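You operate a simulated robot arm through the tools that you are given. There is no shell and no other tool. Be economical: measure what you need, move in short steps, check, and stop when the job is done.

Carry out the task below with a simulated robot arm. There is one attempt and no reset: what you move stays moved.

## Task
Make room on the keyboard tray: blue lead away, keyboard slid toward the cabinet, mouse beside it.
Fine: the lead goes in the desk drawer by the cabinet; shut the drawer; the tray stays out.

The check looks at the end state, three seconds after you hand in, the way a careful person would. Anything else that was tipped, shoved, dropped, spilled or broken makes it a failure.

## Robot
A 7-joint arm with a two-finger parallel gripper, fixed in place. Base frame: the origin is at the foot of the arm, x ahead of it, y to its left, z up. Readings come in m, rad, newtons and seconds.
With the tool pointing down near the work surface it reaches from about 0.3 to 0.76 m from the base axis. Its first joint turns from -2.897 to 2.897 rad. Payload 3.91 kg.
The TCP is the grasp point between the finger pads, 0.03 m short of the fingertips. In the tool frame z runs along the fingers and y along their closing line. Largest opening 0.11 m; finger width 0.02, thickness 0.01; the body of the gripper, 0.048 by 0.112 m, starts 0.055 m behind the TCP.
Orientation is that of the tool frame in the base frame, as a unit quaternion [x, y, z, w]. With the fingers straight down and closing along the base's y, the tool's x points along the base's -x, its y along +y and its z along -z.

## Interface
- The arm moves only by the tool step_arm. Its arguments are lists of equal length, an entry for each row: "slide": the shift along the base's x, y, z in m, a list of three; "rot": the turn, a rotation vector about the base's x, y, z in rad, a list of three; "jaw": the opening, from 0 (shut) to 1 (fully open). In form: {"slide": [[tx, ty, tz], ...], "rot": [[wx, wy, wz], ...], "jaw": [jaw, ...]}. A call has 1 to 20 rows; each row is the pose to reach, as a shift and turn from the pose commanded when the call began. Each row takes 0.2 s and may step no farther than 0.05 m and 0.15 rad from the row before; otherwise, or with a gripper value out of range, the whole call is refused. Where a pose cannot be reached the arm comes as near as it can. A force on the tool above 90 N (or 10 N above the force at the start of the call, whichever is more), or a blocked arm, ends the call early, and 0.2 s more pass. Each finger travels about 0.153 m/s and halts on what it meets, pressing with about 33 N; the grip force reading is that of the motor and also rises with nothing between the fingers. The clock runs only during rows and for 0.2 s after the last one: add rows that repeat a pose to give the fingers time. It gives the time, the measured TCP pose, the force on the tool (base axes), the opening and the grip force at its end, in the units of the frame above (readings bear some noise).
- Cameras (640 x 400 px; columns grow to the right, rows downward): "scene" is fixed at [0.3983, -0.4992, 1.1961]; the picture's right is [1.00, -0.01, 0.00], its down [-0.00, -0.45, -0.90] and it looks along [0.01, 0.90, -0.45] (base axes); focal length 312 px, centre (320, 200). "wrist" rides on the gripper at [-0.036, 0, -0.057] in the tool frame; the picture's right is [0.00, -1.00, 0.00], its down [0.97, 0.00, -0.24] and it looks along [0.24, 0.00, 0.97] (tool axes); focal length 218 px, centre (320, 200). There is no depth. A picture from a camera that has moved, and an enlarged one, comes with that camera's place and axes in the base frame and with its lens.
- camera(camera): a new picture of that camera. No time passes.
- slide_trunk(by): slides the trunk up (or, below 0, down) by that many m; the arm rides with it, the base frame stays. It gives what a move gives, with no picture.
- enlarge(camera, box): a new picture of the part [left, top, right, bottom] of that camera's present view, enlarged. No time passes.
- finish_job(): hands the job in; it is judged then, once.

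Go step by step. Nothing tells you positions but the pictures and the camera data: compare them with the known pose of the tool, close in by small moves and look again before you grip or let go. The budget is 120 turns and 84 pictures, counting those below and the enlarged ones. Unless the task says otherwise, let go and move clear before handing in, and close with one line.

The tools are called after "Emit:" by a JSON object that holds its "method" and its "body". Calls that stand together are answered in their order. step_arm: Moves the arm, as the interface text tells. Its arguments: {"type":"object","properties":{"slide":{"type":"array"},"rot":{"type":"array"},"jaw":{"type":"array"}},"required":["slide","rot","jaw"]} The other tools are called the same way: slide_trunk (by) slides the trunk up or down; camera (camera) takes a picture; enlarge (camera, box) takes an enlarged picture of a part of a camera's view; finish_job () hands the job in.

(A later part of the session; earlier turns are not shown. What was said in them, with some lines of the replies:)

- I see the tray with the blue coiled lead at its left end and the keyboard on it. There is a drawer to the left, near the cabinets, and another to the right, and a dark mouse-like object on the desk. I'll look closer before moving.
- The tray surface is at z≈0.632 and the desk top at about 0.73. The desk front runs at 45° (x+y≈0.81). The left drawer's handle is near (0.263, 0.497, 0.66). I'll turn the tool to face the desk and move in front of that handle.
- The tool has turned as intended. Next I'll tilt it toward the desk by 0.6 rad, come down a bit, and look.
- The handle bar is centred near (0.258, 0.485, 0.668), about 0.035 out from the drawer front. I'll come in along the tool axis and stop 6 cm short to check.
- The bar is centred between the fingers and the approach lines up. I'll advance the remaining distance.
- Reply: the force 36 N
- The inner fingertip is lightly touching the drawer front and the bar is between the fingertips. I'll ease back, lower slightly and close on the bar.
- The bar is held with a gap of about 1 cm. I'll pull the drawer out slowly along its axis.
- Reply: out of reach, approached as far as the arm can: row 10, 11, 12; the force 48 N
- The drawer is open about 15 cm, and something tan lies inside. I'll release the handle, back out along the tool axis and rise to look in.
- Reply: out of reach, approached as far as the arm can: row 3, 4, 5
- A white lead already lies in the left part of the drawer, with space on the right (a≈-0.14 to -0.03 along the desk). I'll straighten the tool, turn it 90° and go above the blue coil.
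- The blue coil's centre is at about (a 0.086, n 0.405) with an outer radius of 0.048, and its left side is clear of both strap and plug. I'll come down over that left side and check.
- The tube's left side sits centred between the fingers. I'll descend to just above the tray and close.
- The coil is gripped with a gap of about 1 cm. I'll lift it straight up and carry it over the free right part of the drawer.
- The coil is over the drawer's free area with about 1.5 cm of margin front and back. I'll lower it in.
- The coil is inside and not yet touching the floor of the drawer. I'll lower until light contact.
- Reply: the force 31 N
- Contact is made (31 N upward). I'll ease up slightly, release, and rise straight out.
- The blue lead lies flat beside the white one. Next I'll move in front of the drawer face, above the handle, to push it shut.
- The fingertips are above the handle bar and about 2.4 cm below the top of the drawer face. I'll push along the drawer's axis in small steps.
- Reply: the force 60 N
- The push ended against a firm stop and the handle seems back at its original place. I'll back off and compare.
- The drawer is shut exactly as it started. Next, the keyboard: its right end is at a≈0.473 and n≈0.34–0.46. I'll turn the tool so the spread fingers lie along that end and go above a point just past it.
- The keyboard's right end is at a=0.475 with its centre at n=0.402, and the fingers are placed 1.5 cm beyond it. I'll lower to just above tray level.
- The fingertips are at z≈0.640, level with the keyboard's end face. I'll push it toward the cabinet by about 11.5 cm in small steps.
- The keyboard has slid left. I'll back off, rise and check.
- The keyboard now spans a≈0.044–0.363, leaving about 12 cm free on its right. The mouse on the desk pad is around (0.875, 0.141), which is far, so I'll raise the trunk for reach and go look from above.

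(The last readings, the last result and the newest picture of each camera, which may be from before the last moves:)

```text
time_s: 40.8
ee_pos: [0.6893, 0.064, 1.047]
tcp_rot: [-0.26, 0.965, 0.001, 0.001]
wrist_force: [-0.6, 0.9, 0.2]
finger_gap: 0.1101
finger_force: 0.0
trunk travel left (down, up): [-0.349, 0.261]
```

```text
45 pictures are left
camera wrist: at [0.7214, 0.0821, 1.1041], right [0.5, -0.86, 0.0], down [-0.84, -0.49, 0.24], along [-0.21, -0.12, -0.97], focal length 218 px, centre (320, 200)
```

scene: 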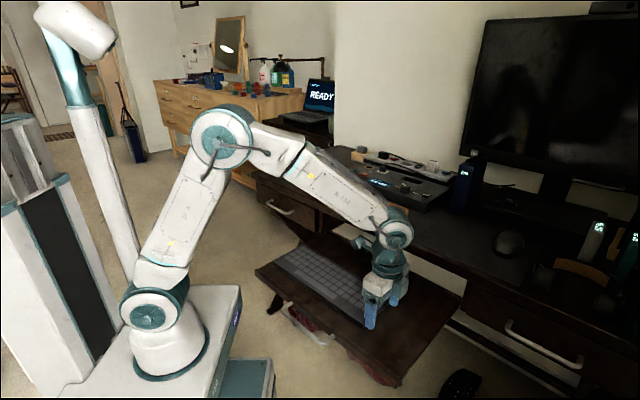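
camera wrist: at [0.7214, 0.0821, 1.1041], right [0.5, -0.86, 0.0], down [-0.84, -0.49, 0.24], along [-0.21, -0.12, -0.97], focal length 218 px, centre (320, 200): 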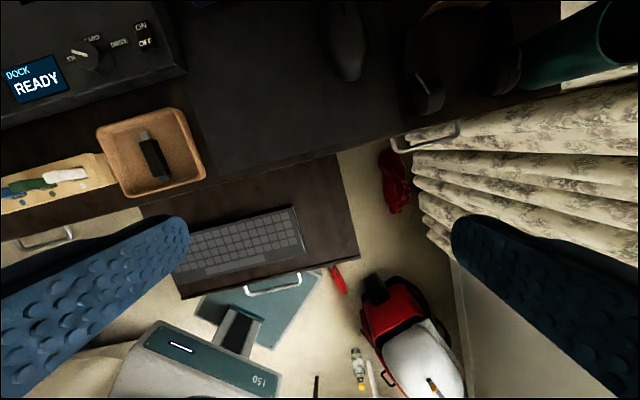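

The mouse is visible at the top of the view. I'll tilt the tool outward and move closer.

Emit:
{"method": "step_arm", "body": {"slide": [[0, 0, -0.02], [0, 0, -0.04], [0, 0, -0.06], [0.01, 0.005, -0.08], [0.02, 0.01, -0.1]], "rot": [[0.06, -0.1039, 0], [0.12, -0.2078, 0], [0.18, -0.3118, 0], [0.24, -0.4157, 0], [0.3, -0.5196, 0]], "jaw": [1, 1, 1, 1, 1]}}

Emit:
{"method": "camera", "body": {"camera": "wrist"}}

```text
time_s: 42.0
ee_pos: [0.7078, 0.0733, 0.9479]
tcp_rot: [-0.248, 0.922, 0.078, 0.287]
wrist_force: [-0.8, 0.2, 0.5]
finger_gap: 0.1104
finger_force: 0.0
trunk travel left (down, up): [-0.349, 0.261]
```

```text
44 pictures are left
camera wrist: at [0.7077, 0.0728, 1.0144], right [0.5, -0.86, 0.0], down [-0.81, -0.47, -0.35], along [0.3, 0.18, -0.94], focal length 218 px, centre (320, 200)
```

wrist: 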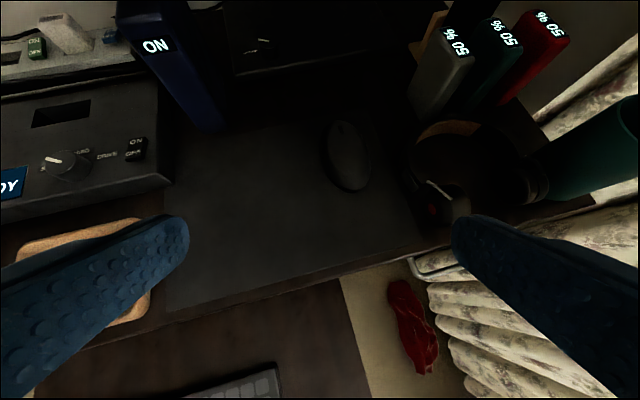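

Emit:
{"method": "enlarge", "body": {"camera": "wrist", "box": [220, 90, 460, 240]}}

```text
2.67 times, centred on (340, 165) of wrist
camera zoom: at [0.7077, 0.0728, 1.0144], right [0.5, -0.86, 0.0], down [-0.81, -0.47, -0.35], along [0.3, 0.18, -0.94], focal length 582 px, centre (267, 293)
```

zoom: 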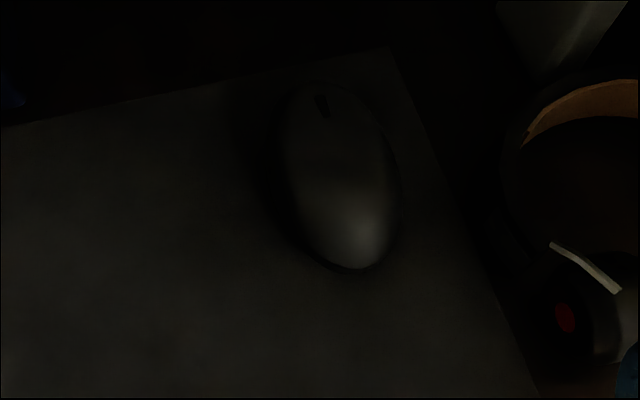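

The mouse centre is about (0.867, 0.122), with its long axis at about 40° azimuth and a width of about 6 cm. The headphones to its right have enough room. I'll align the tool and go to a pre-grasp pose.

Emit:
{"method": "step_arm", "body": {"slide": [[0.022, -0.0025, -0.0235], [0.044, -0.005, -0.047], [0.066, -0.0075, -0.0705], [0.089, -0.01, -0.094]], "rot": [[0.0215, -0.0307, 0.0438], [0.043, -0.0615, 0.0875], [0.0645, -0.0922, 0.131], [0.086, -0.123, 0.175]], "jaw": [1, 1, 1, 1]}}

Emit:
{"method": "camera", "body": {"camera": "wrist"}}

Emit:
{"method": "camera", "body": {"camera": "scene"}}

```text
time_s: 43.0
ee_pos: [0.798, 0.0614, 0.8536]
tcp_rot: [-0.32, 0.873, 0.127, 0.345]
wrist_force: [-0.2, -1.0, 0.1]
finger_gap: 0.1101
finger_force: 0.0
trunk travel left (down, up): [-0.349, 0.261]
```

```text
42 pictures are left
camera wrist: at [0.7889, 0.0537, 0.9202], right [0.65, -0.76, 0.0], down [-0.67, -0.56, -0.49], along [0.37, 0.32, -0.87], focal length 218 px, centre (320, 200)
```

wrist: 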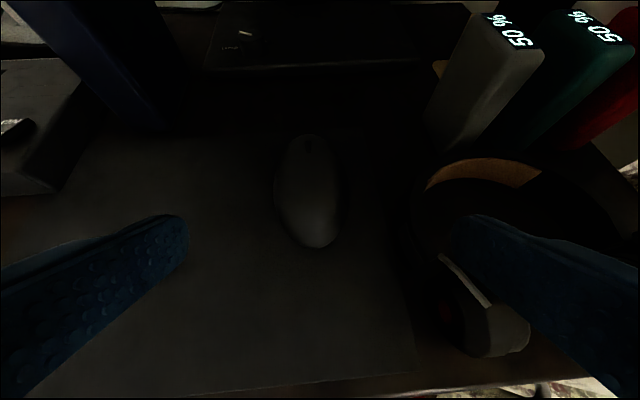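

```text
41 pictures are left
```

scene: 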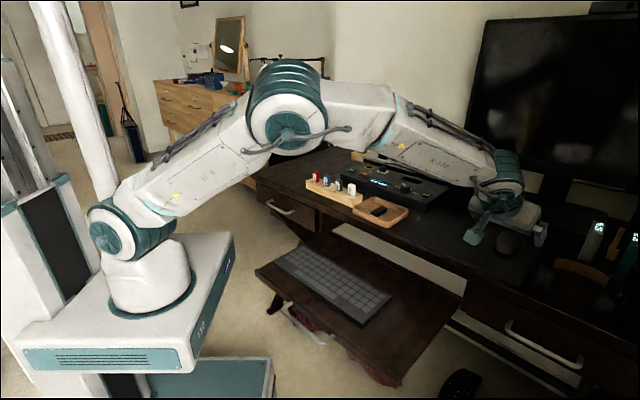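

The mouse centre refines to about (0.867, 0.132). I'll shift slightly left, narrow the jaw to clear the headphones and advance halfway.

Emit:
{"method": "step_arm", "body": {"slide": [[0.006, 0.0155, -0.016], [0.017, 0.025, -0.032], [0.029, 0.0355, -0.047]], "rot": [[0, 0, 0], [0, 0, 0], [0, 0, 0]], "jaw": [0.9, 0.85, 0.85]}}

Emit:
{"method": "camera", "body": {"camera": "wrist"}}

Emit:
{"method": "enlarge", "body": {"camera": "scene", "box": [420, 160, 620, 290]}}

```text
time_s: 43.8
ee_pos: [0.8259, 0.0964, 0.8073]
tcp_rot: [-0.32, 0.873, 0.127, 0.345]
wrist_force: [-0.1, -0.5, 0.4]
finger_gap: 0.0938
finger_force: 0.0
trunk travel left (down, up): [-0.349, 0.261]
```

```text
40 pictures are left
camera wrist: at [0.8177, 0.0895, 0.8732], right [0.65, -0.76, 0.0], down [-0.67, -0.56, -0.49], along [0.37, 0.32, -0.87], focal length 218 px, centre (320, 200)
```

wrist: 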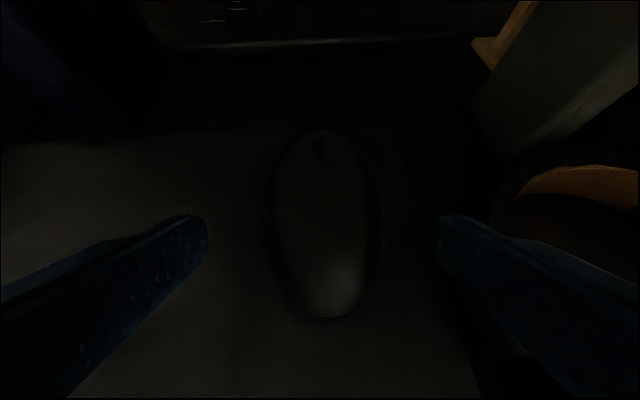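

```text
3.08 times, centred on (520, 225) of scene
camera zoom: at [0.3983, -0.4992, 1.1961], right [1.0, -0.01, 0.0], down [0.0, -0.45, -0.9], along [0.01, 0.9, -0.45], focal length 960 px, centre (-295, 123)
```

zoom: 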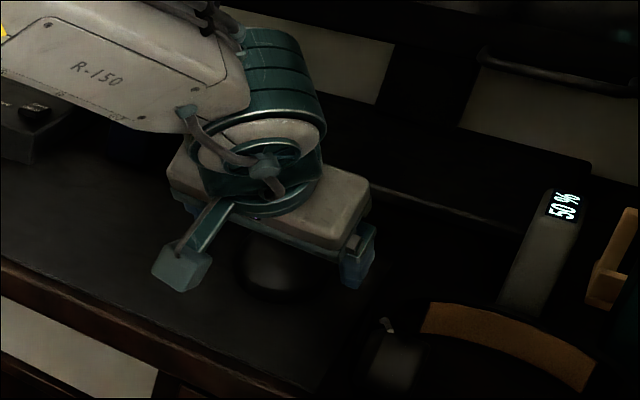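

The mouse is centred between the fingers. I'll advance the rest with the tips just above the pad, then check before closing.

Emit:
{"method": "step_arm", "body": {"slide": [[0.012, 0.0095, -0.013], [0.024, 0.0185, -0.026], [0.032, 0.0247, -0.034], [0.0355, 0.0275, -0.038]], "rot": [[0, 0, 0], [0, 0, 0], [0, 0, 0], [0, 0, 0]], "jaw": [0.85, 0.85, 0.85, 0.85]}}

Emit:
{"method": "camera", "body": {"camera": "wrist"}}

Emit:
{"method": "enlarge", "body": {"camera": "scene", "box": [420, 160, 620, 290]}}

```text
time_s: 44.8
ee_pos: [0.8596, 0.1204, 0.7814]
tcp_rot: [-0.317, 0.872, 0.124, 0.353]
wrist_force: [-25.6, -26.6, 46.3]
finger_gap: 0.0915
finger_force: 0.0
trunk travel left (down, up): [-0.349, 0.261]
```

```text
38 pictures are left
camera wrist: at [0.8503, 0.1128, 0.8476], right [0.64, -0.77, 0.01], down [-0.66, -0.56, -0.5], along [0.39, 0.32, -0.87], focal length 218 px, centre (320, 200)
```

wrist: 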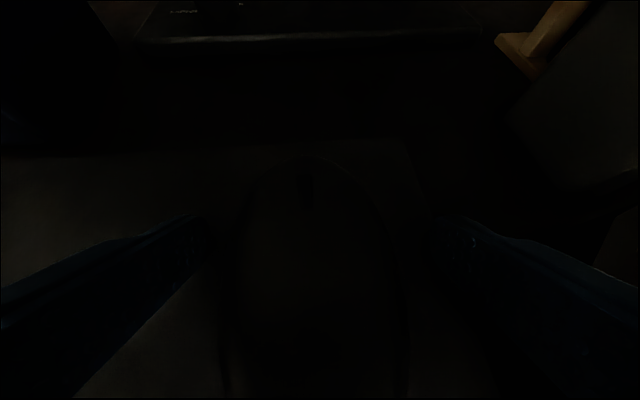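

```text
3.08 times, centred on (520, 225) of scene
camera zoom: at [0.3983, -0.4992, 1.1961], right [1.0, -0.01, 0.0], down [0.0, -0.45, -0.9], along [0.01, 0.9, -0.45], focal length 960 px, centre (-295, 123)
```

zoom: 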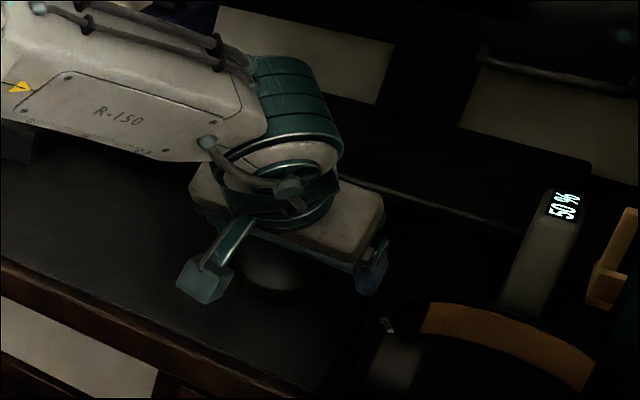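

The fingertips have met the pad, so its surface is near z≈0.75. I'll lift a few millimetres to relieve that and close on the mouse.

Emit:
{"method": "step_arm", "body": {"slide": [[-0.002, -0.002, 0.014], [-0.002, -0.002, 0.014], [-0.002, -0.002, 0.014], [-0.002, -0.002, 0.014], [-0.002, -0.002, 0.014]], "rot": [[0, 0, 0], [0, 0, 0], [0, 0, 0], [0, 0, 0], [0, 0, 0]], "jaw": [0.85, 0.7, 0.55, 0.4, 0.4]}}

Emit:
{"method": "enlarge", "body": {"camera": "wrist", "box": [120, 100, 520, 400]}}

```text
time_s: 46.0
ee_pos: [0.8594, 0.1226, 0.7811]
tcp_rot: [-0.319, 0.874, 0.127, 0.343]
wrist_force: [-0.3, 0.9, 0.2]
finger_gap: 0.062
finger_force: 32.9
trunk travel left (down, up): [-0.349, 0.261]
```

```text
1.33 times, centred on (320, 250) of wrist
camera zoom: at [0.8502, 0.1153, 0.8478], right [0.64, -0.76, 0.0], down [-0.67, -0.56, -0.49], along [0.37, 0.31, -0.87], focal length 291 px, centre (320, 133)
```

zoom: 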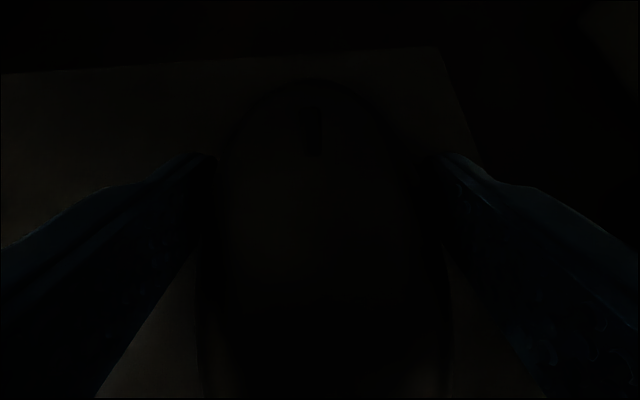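

The mouse is gripped at 6.2 cm. I'll lift it straight up and check that it comes along.

Emit:
{"method": "step_arm", "body": {"slide": [[0, 0, 0.012], [0, 0, 0.03], [0, 0, 0.05], [0, 0, 0.07], [-0.015, -0.012, 0.09], [-0.03, -0.025, 0.11]], "rot": [[0, 0, 0], [0, 0, 0], [0, 0, 0], [0, 0, 0], [0, 0, 0], [0, 0, 0]], "jaw": [0.4, 0.4, 0.4, 0.4, 0.4, 0.4]}}

Emit:
{"method": "camera", "body": {"camera": "scene"}}

Emit:
{"method": "camera", "body": {"camera": "wrist"}}

```text
time_s: 47.4
ee_pos: [0.8286, 0.0977, 0.8945]
tcp_rot: [-0.32, 0.873, 0.127, 0.345]
wrist_force: [-0.3, -0.5, -1.0]
finger_gap: 0.0621
finger_force: 33.2
trunk travel left (down, up): [-0.349, 0.261]
```

```text
35 pictures are left
```

scene: 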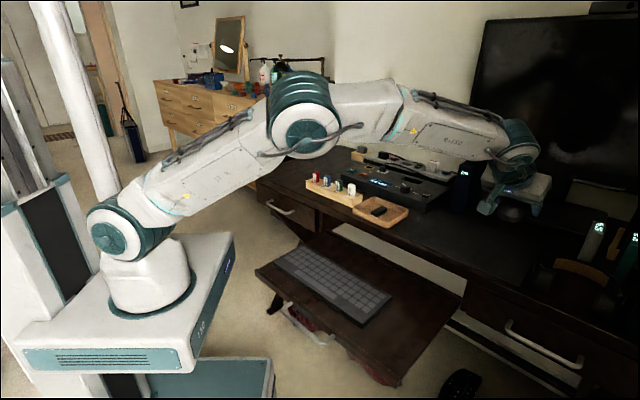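

```text
34 pictures are left
camera wrist: at [0.8204, 0.0903, 0.9603], right [0.65, -0.76, 0.0], down [-0.67, -0.56, -0.49], along [0.37, 0.31, -0.87], focal length 218 px, centre (320, 200)
```

wrist: 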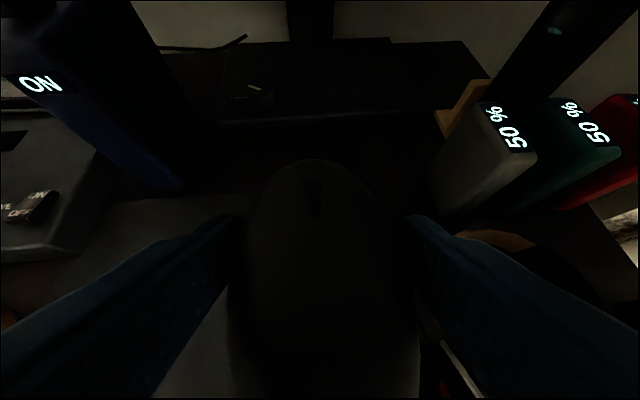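

The mouse is held securely. I'll carry it over the free right end of the tray, squaring it with the keyboard on the way.

Emit:
{"method": "step_arm", "body": {"slide": [[-0.0356, -0.017, 0], [-0.0711, -0.034, 0], [-0.1067, -0.051, 0], [-0.1423, -0.068, 0], [-0.1779, -0.085, 0], [-0.2134, -0.102, 0], [-0.249, -0.119, 0], [-0.249, -0.119, -0.04], [-0.249, -0.119, -0.08], [-0.249, -0.119, -0.12]], "rot": [[0, 0, 0.012], [0, 0, 0.023], [0, 0, 0.035], [0, 0, 0.046], [0, 0, 0.058], [0, 0, 0.07], [0, 0, 0.08], [0, 0, 0.08], [0, 0, 0.08], [0, 0, 0.08]], "jaw": [0.4, 0.4, 0.4, 0.4, 0.4, 0.4, 0.4, 0.4, 0.4, 0.4]}}

Emit:
{"method": "camera", "body": {"camera": "scene"}}

Emit:
{"method": "camera", "body": {"camera": "wrist"}}

```text
time_s: 49.6
ee_pos: [0.5804, -0.0233, 0.7725]
tcp_rot: [-0.355, 0.86, 0.141, 0.339]
wrist_force: [-0.3, 0.8, -1.5]
finger_gap: 0.062
finger_force: 32.8
trunk travel left (down, up): [-0.349, 0.261]
```

```text
33 pictures are left
```

scene: 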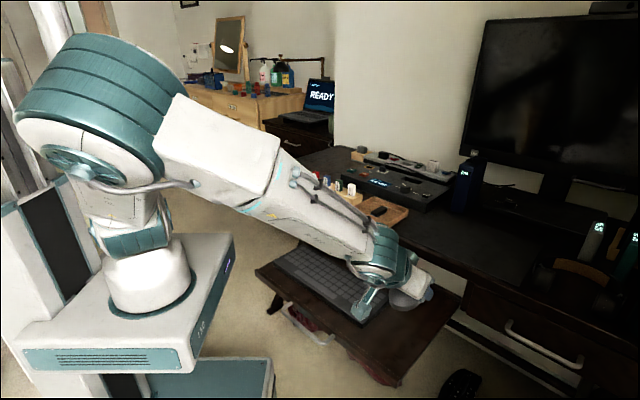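

```text
32 pictures are left
camera wrist: at [0.5724, -0.0307, 0.8387], right [0.7, -0.71, 0.0], down [-0.62, -0.62, -0.49], along [0.35, 0.34, -0.87], focal length 218 px, centre (320, 200)
```

wrist: 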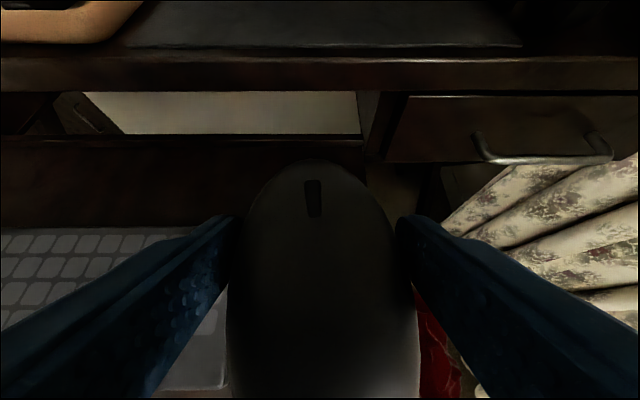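

The mouse is over the gap between the keyboard and the tray's right edge. I'll lower it to just above the tray.

Emit:
{"method": "step_arm", "body": {"slide": [[-0.001, 0.001, -0.03], [-0.002, 0.002, -0.06], [-0.002, 0.002, -0.085], [-0.002, 0.002, -0.097]], "rot": [[0, 0, 0], [0, 0, 0], [0, 0, 0], [0, 0, 0]], "jaw": [0.4, 0.4, 0.4, 0.4]}}

Emit:
{"method": "enlarge", "body": {"camera": "scene", "box": [320, 210, 500, 390]}}

Emit:
{"method": "camera", "body": {"camera": "wrist"}}

```text
time_s: 50.6
ee_pos: [0.5806, -0.02, 0.6768]
tcp_rot: [-0.355, 0.86, 0.14, 0.34]
wrist_force: [0.9, 0.5, -0.9]
finger_gap: 0.062
finger_force: 32.6
trunk travel left (down, up): [-0.349, 0.261]
```

```text
2.22 times, centred on (410, 300) of scene
camera zoom: at [0.3983, -0.4992, 1.1961], right [1.0, -0.01, 0.0], down [0.0, -0.45, -0.9], along [0.01, 0.9, -0.45], focal length 693 px, centre (120, -22)
```

zoom: 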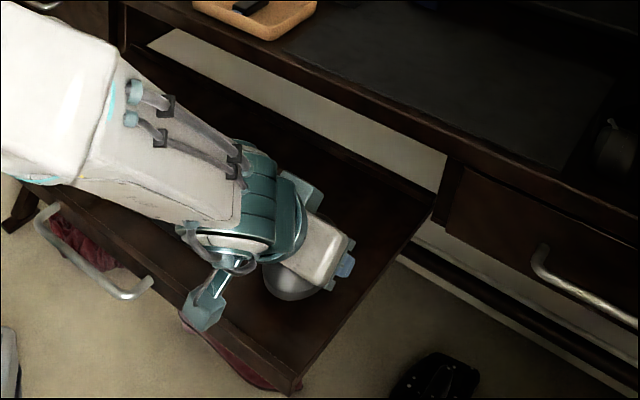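

```text
30 pictures are left
camera wrist: at [0.5722, -0.0281, 0.7419], right [0.7, -0.71, 0.0], down [-0.62, -0.62, -0.49], along [0.35, 0.34, -0.87], focal length 218 px, centre (320, 200)
```

wrist: 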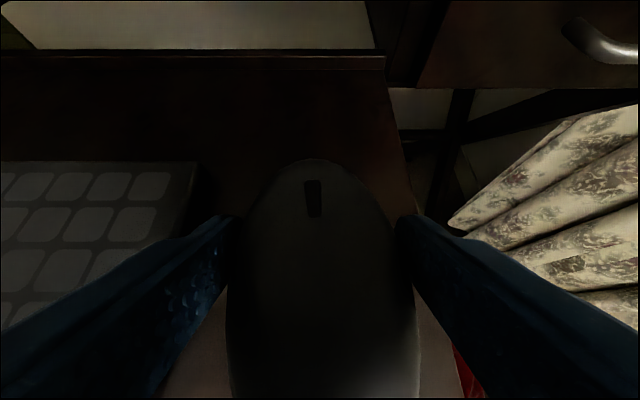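

The mouse is over the tray with about 2 cm to its right edge. I'll lower slowly until contact.

Emit:
{"method": "step_arm", "body": {"slide": [[0, 0, -0.004], [0, 0, -0.008], [0, 0, -0.012], [0, 0, -0.015]], "rot": [[0, 0, 0], [0, 0, 0], [0, 0, 0], [0, 0, 0]], "jaw": [0.4, 0.4, 0.4, 0.4]}}

```text
time_s: 51.6
ee_pos: [0.5777, -0.0191, 0.6606]
tcp_rot: [-0.353, 0.861, 0.14, 0.339]
wrist_force: [-1.4, -0.3, -0.9]
finger_gap: 0.0618
finger_force: 33.7
trunk travel left (down, up): [-0.349, 0.261]
```

No contact yet, so I'll continue down in finer steps.

Emit:
{"method": "step_arm", "body": {"slide": [[0, 0, -0.002], [0, 0, -0.004], [0, 0, -0.006]], "rot": [[0, 0, 0], [0, 0, 0], [0, 0, 0]], "jaw": [0.4, 0.4, 0.4]}}

Emit:
{"method": "enlarge", "body": {"camera": "scene", "box": [380, 270, 440, 320]}}

```text
time_s: 52.4
ee_pos: [0.5788, -0.0182, 0.6611]
tcp_rot: [-0.355, 0.859, 0.138, 0.343]
wrist_force: [2.6, -1.9, 47.7]
finger_gap: 0.062
finger_force: 33.0
trunk travel left (down, up): [-0.349, 0.261]
```

```text
8.00 times, centred on (410, 295) of scene
camera zoom: at [0.3983, -0.4992, 1.1961], right [1.0, -0.01, 0.0], down [0.0, -0.45, -0.9], along [0.01, 0.9, -0.45], focal length 2495 px, centre (-400, -560)
```

zoom: 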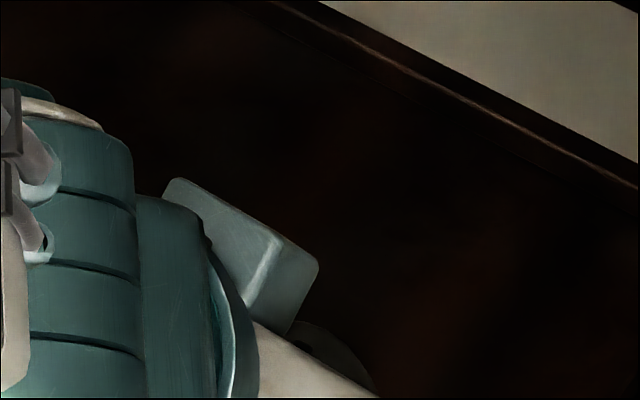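

The mouse rests on the tray. I'll ease up, open just enough to free it without touching the keyboard, and back out along the tool axis.

Emit:
{"method": "step_arm", "body": {"slide": [[0, 0, 0.005], [0, 0, 0.005], [0, 0, 0.005], [-0.01, -0.01, 0.02], [-0.024, -0.024, 0.041], [-0.043, -0.043, 0.07], [-0.06, -0.06, 0.1], [-0.06, -0.06, 0.145]], "rot": [[0, 0, 0], [0, 0, 0], [0, 0, 0], [0, 0, 0], [0, 0, 0], [0, 0, 0], [0, 0, 0], [0, 0, 0]], "jaw": [0.55, 0.65, 0.7, 0.72, 0.72, 0.72, 0.72, 0.72]}}

Emit:
{"method": "camera", "body": {"camera": "wrist"}}

Emit:
{"method": "camera", "body": {"camera": "scene"}}

```text
time_s: 54.2
ee_pos: [0.5177, -0.0819, 0.8013]
tcp_rot: [-0.354, 0.86, 0.141, 0.339]
wrist_force: [0.5, 0.0, -0.2]
finger_gap: 0.0794
finger_force: 0.0
trunk travel left (down, up): [-0.349, 0.261]
```

```text
28 pictures are left
camera wrist: at [0.5101, -0.0901, 0.8671], right [0.7, -0.71, 0.0], down [-0.62, -0.61, -0.49], along [0.34, 0.34, -0.87], focal length 218 px, centre (320, 200)
```

wrist: 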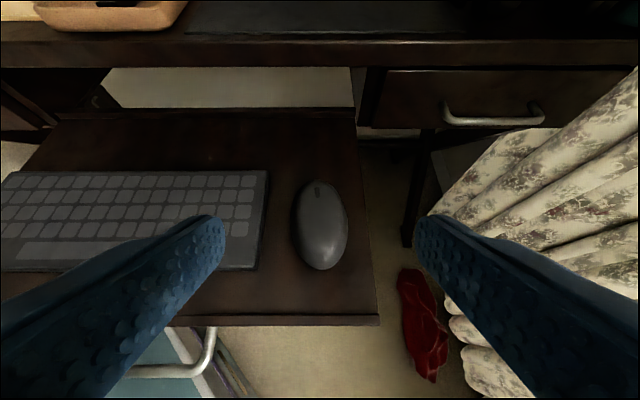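

```text
27 pictures are left
```

scene: 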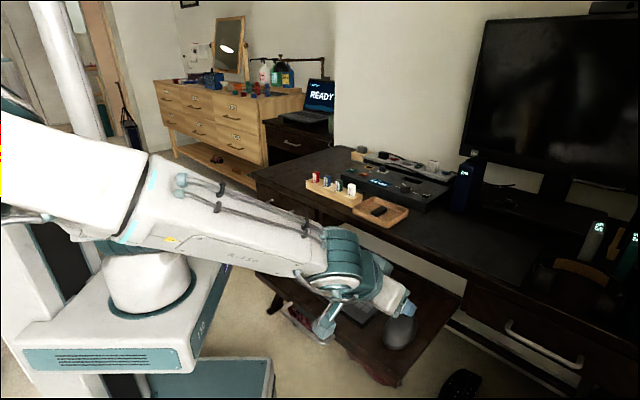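

The mouse sits upright beside the keyboard, fully on the tray. I'll rise clear and take a final look at everything.

Emit:
{"method": "step_arm", "body": {"slide": [[0, 0, 0.04], [0, 0, 0.08], [-0.01, 0.03, 0.12], [-0.02, 0.06, 0.16], [-0.03, 0.1, 0.19], [-0.04, 0.14, 0.2]], "rot": [[-0.085, 0.085, 0], [-0.17, 0.17, 0], [-0.255, 0.255, 0], [-0.34, 0.34, 0], [-0.425, 0.425, 0], [-0.51, 0.51, 0]], "jaw": [0.72, 0.72, 0.72, 0.72, 0.72, 0.72]}}

Emit:
{"method": "camera", "body": {"camera": "wrist"}}

Emit:
{"method": "camera", "body": {"camera": "scene"}}

```text
refused: row 3 steps farther than a row can; nothing moved
```

```text
26 pictures are left
camera wrist: at [0.5101, -0.0901, 0.8671], right [0.7, -0.71, 0.0], down [-0.62, -0.61, -0.49], along [0.34, 0.34, -0.87], focal length 218 px, centre (320, 200)
```

wrist: 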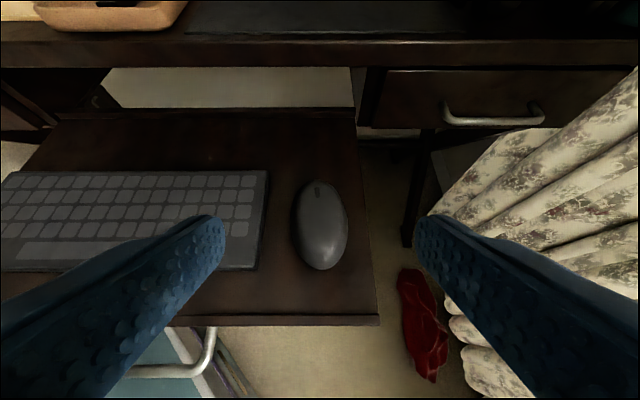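

```text
25 pictures are left
```

scene: 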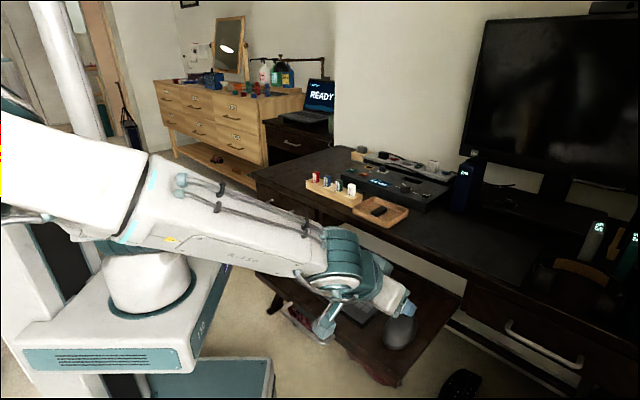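

The move was refused because one step was too long, and nothing shifted. I'll repeat it with smaller steps.

Emit:
{"method": "step_arm", "body": {"slide": [[0, 0, 0.035], [0, 0, 0.07], [-0.005, 0.02, 0.1], [-0.01, 0.04, 0.13], [-0.02, 0.065, 0.155], [-0.03, 0.09, 0.18], [-0.04, 0.12, 0.2], [-0.05, 0.15, 0.22]], "rot": [[-0.065, 0.065, 0], [-0.13, 0.13, 0], [-0.195, 0.195, 0], [-0.26, 0.26, 0], [-0.325, 0.325, 0], [-0.39, 0.39, 0], [-0.455, 0.455, 0], [-0.52, 0.52, 0]], "jaw": [0.72, 0.72, 0.72, 0.72, 0.72, 0.72, 0.72, 0.72]}}

Emit:
{"method": "camera", "body": {"camera": "wrist"}}

Emit:
{"method": "camera", "body": {"camera": "scene"}}

```text
time_s: 56.0
ee_pos: [0.4684, 0.0706, 1.0189]
tcp_rot: [-0.38, 0.925, 0.001, 0.007]
wrist_force: [0.0, -0.8, 0.7]
finger_gap: 0.079
finger_force: 0.2
trunk travel left (down, up): [-0.349, 0.261]
```

```text
24 pictures are left
camera wrist: at [0.4947, 0.0962, 1.0758], right [0.7, -0.71, 0.0], down [-0.69, -0.69, 0.23], along [-0.16, -0.16, -0.97], focal length 218 px, centre (320, 200)
```

wrist: 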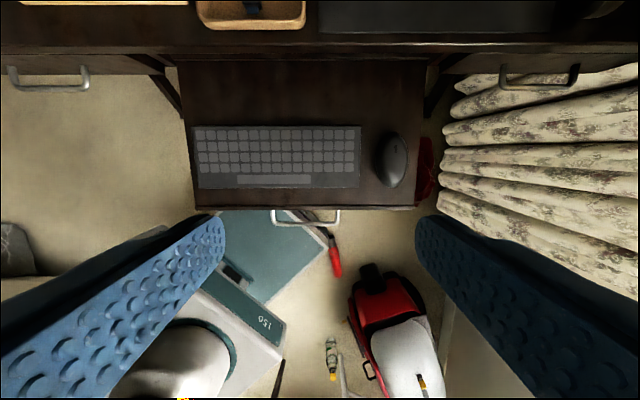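

```text
23 pictures are left
```

scene: 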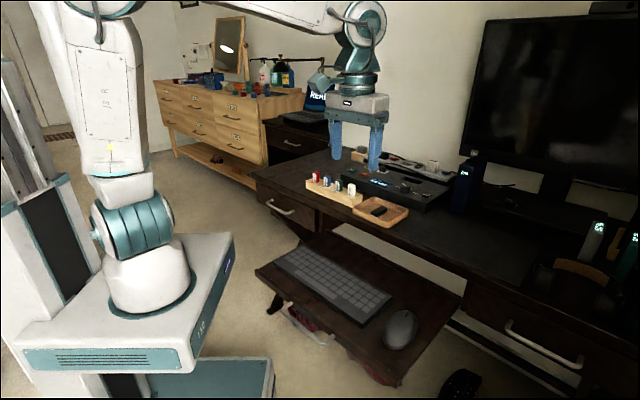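

Everything is in place: the drawer is shut with the lead inside, the tray is still out, the keyboard is at its cabinet end, and the mouse is beside it. The arm is clear, so I'm handing in.

Emit:
{"method": "finish_job", "body": {}}

```text
The job is handed in.
```

The blue lead is in the shut left-hand desk drawer, the keyboard is slid to the cabinet end of the tray with the mouse beside it, and the tray is still out.
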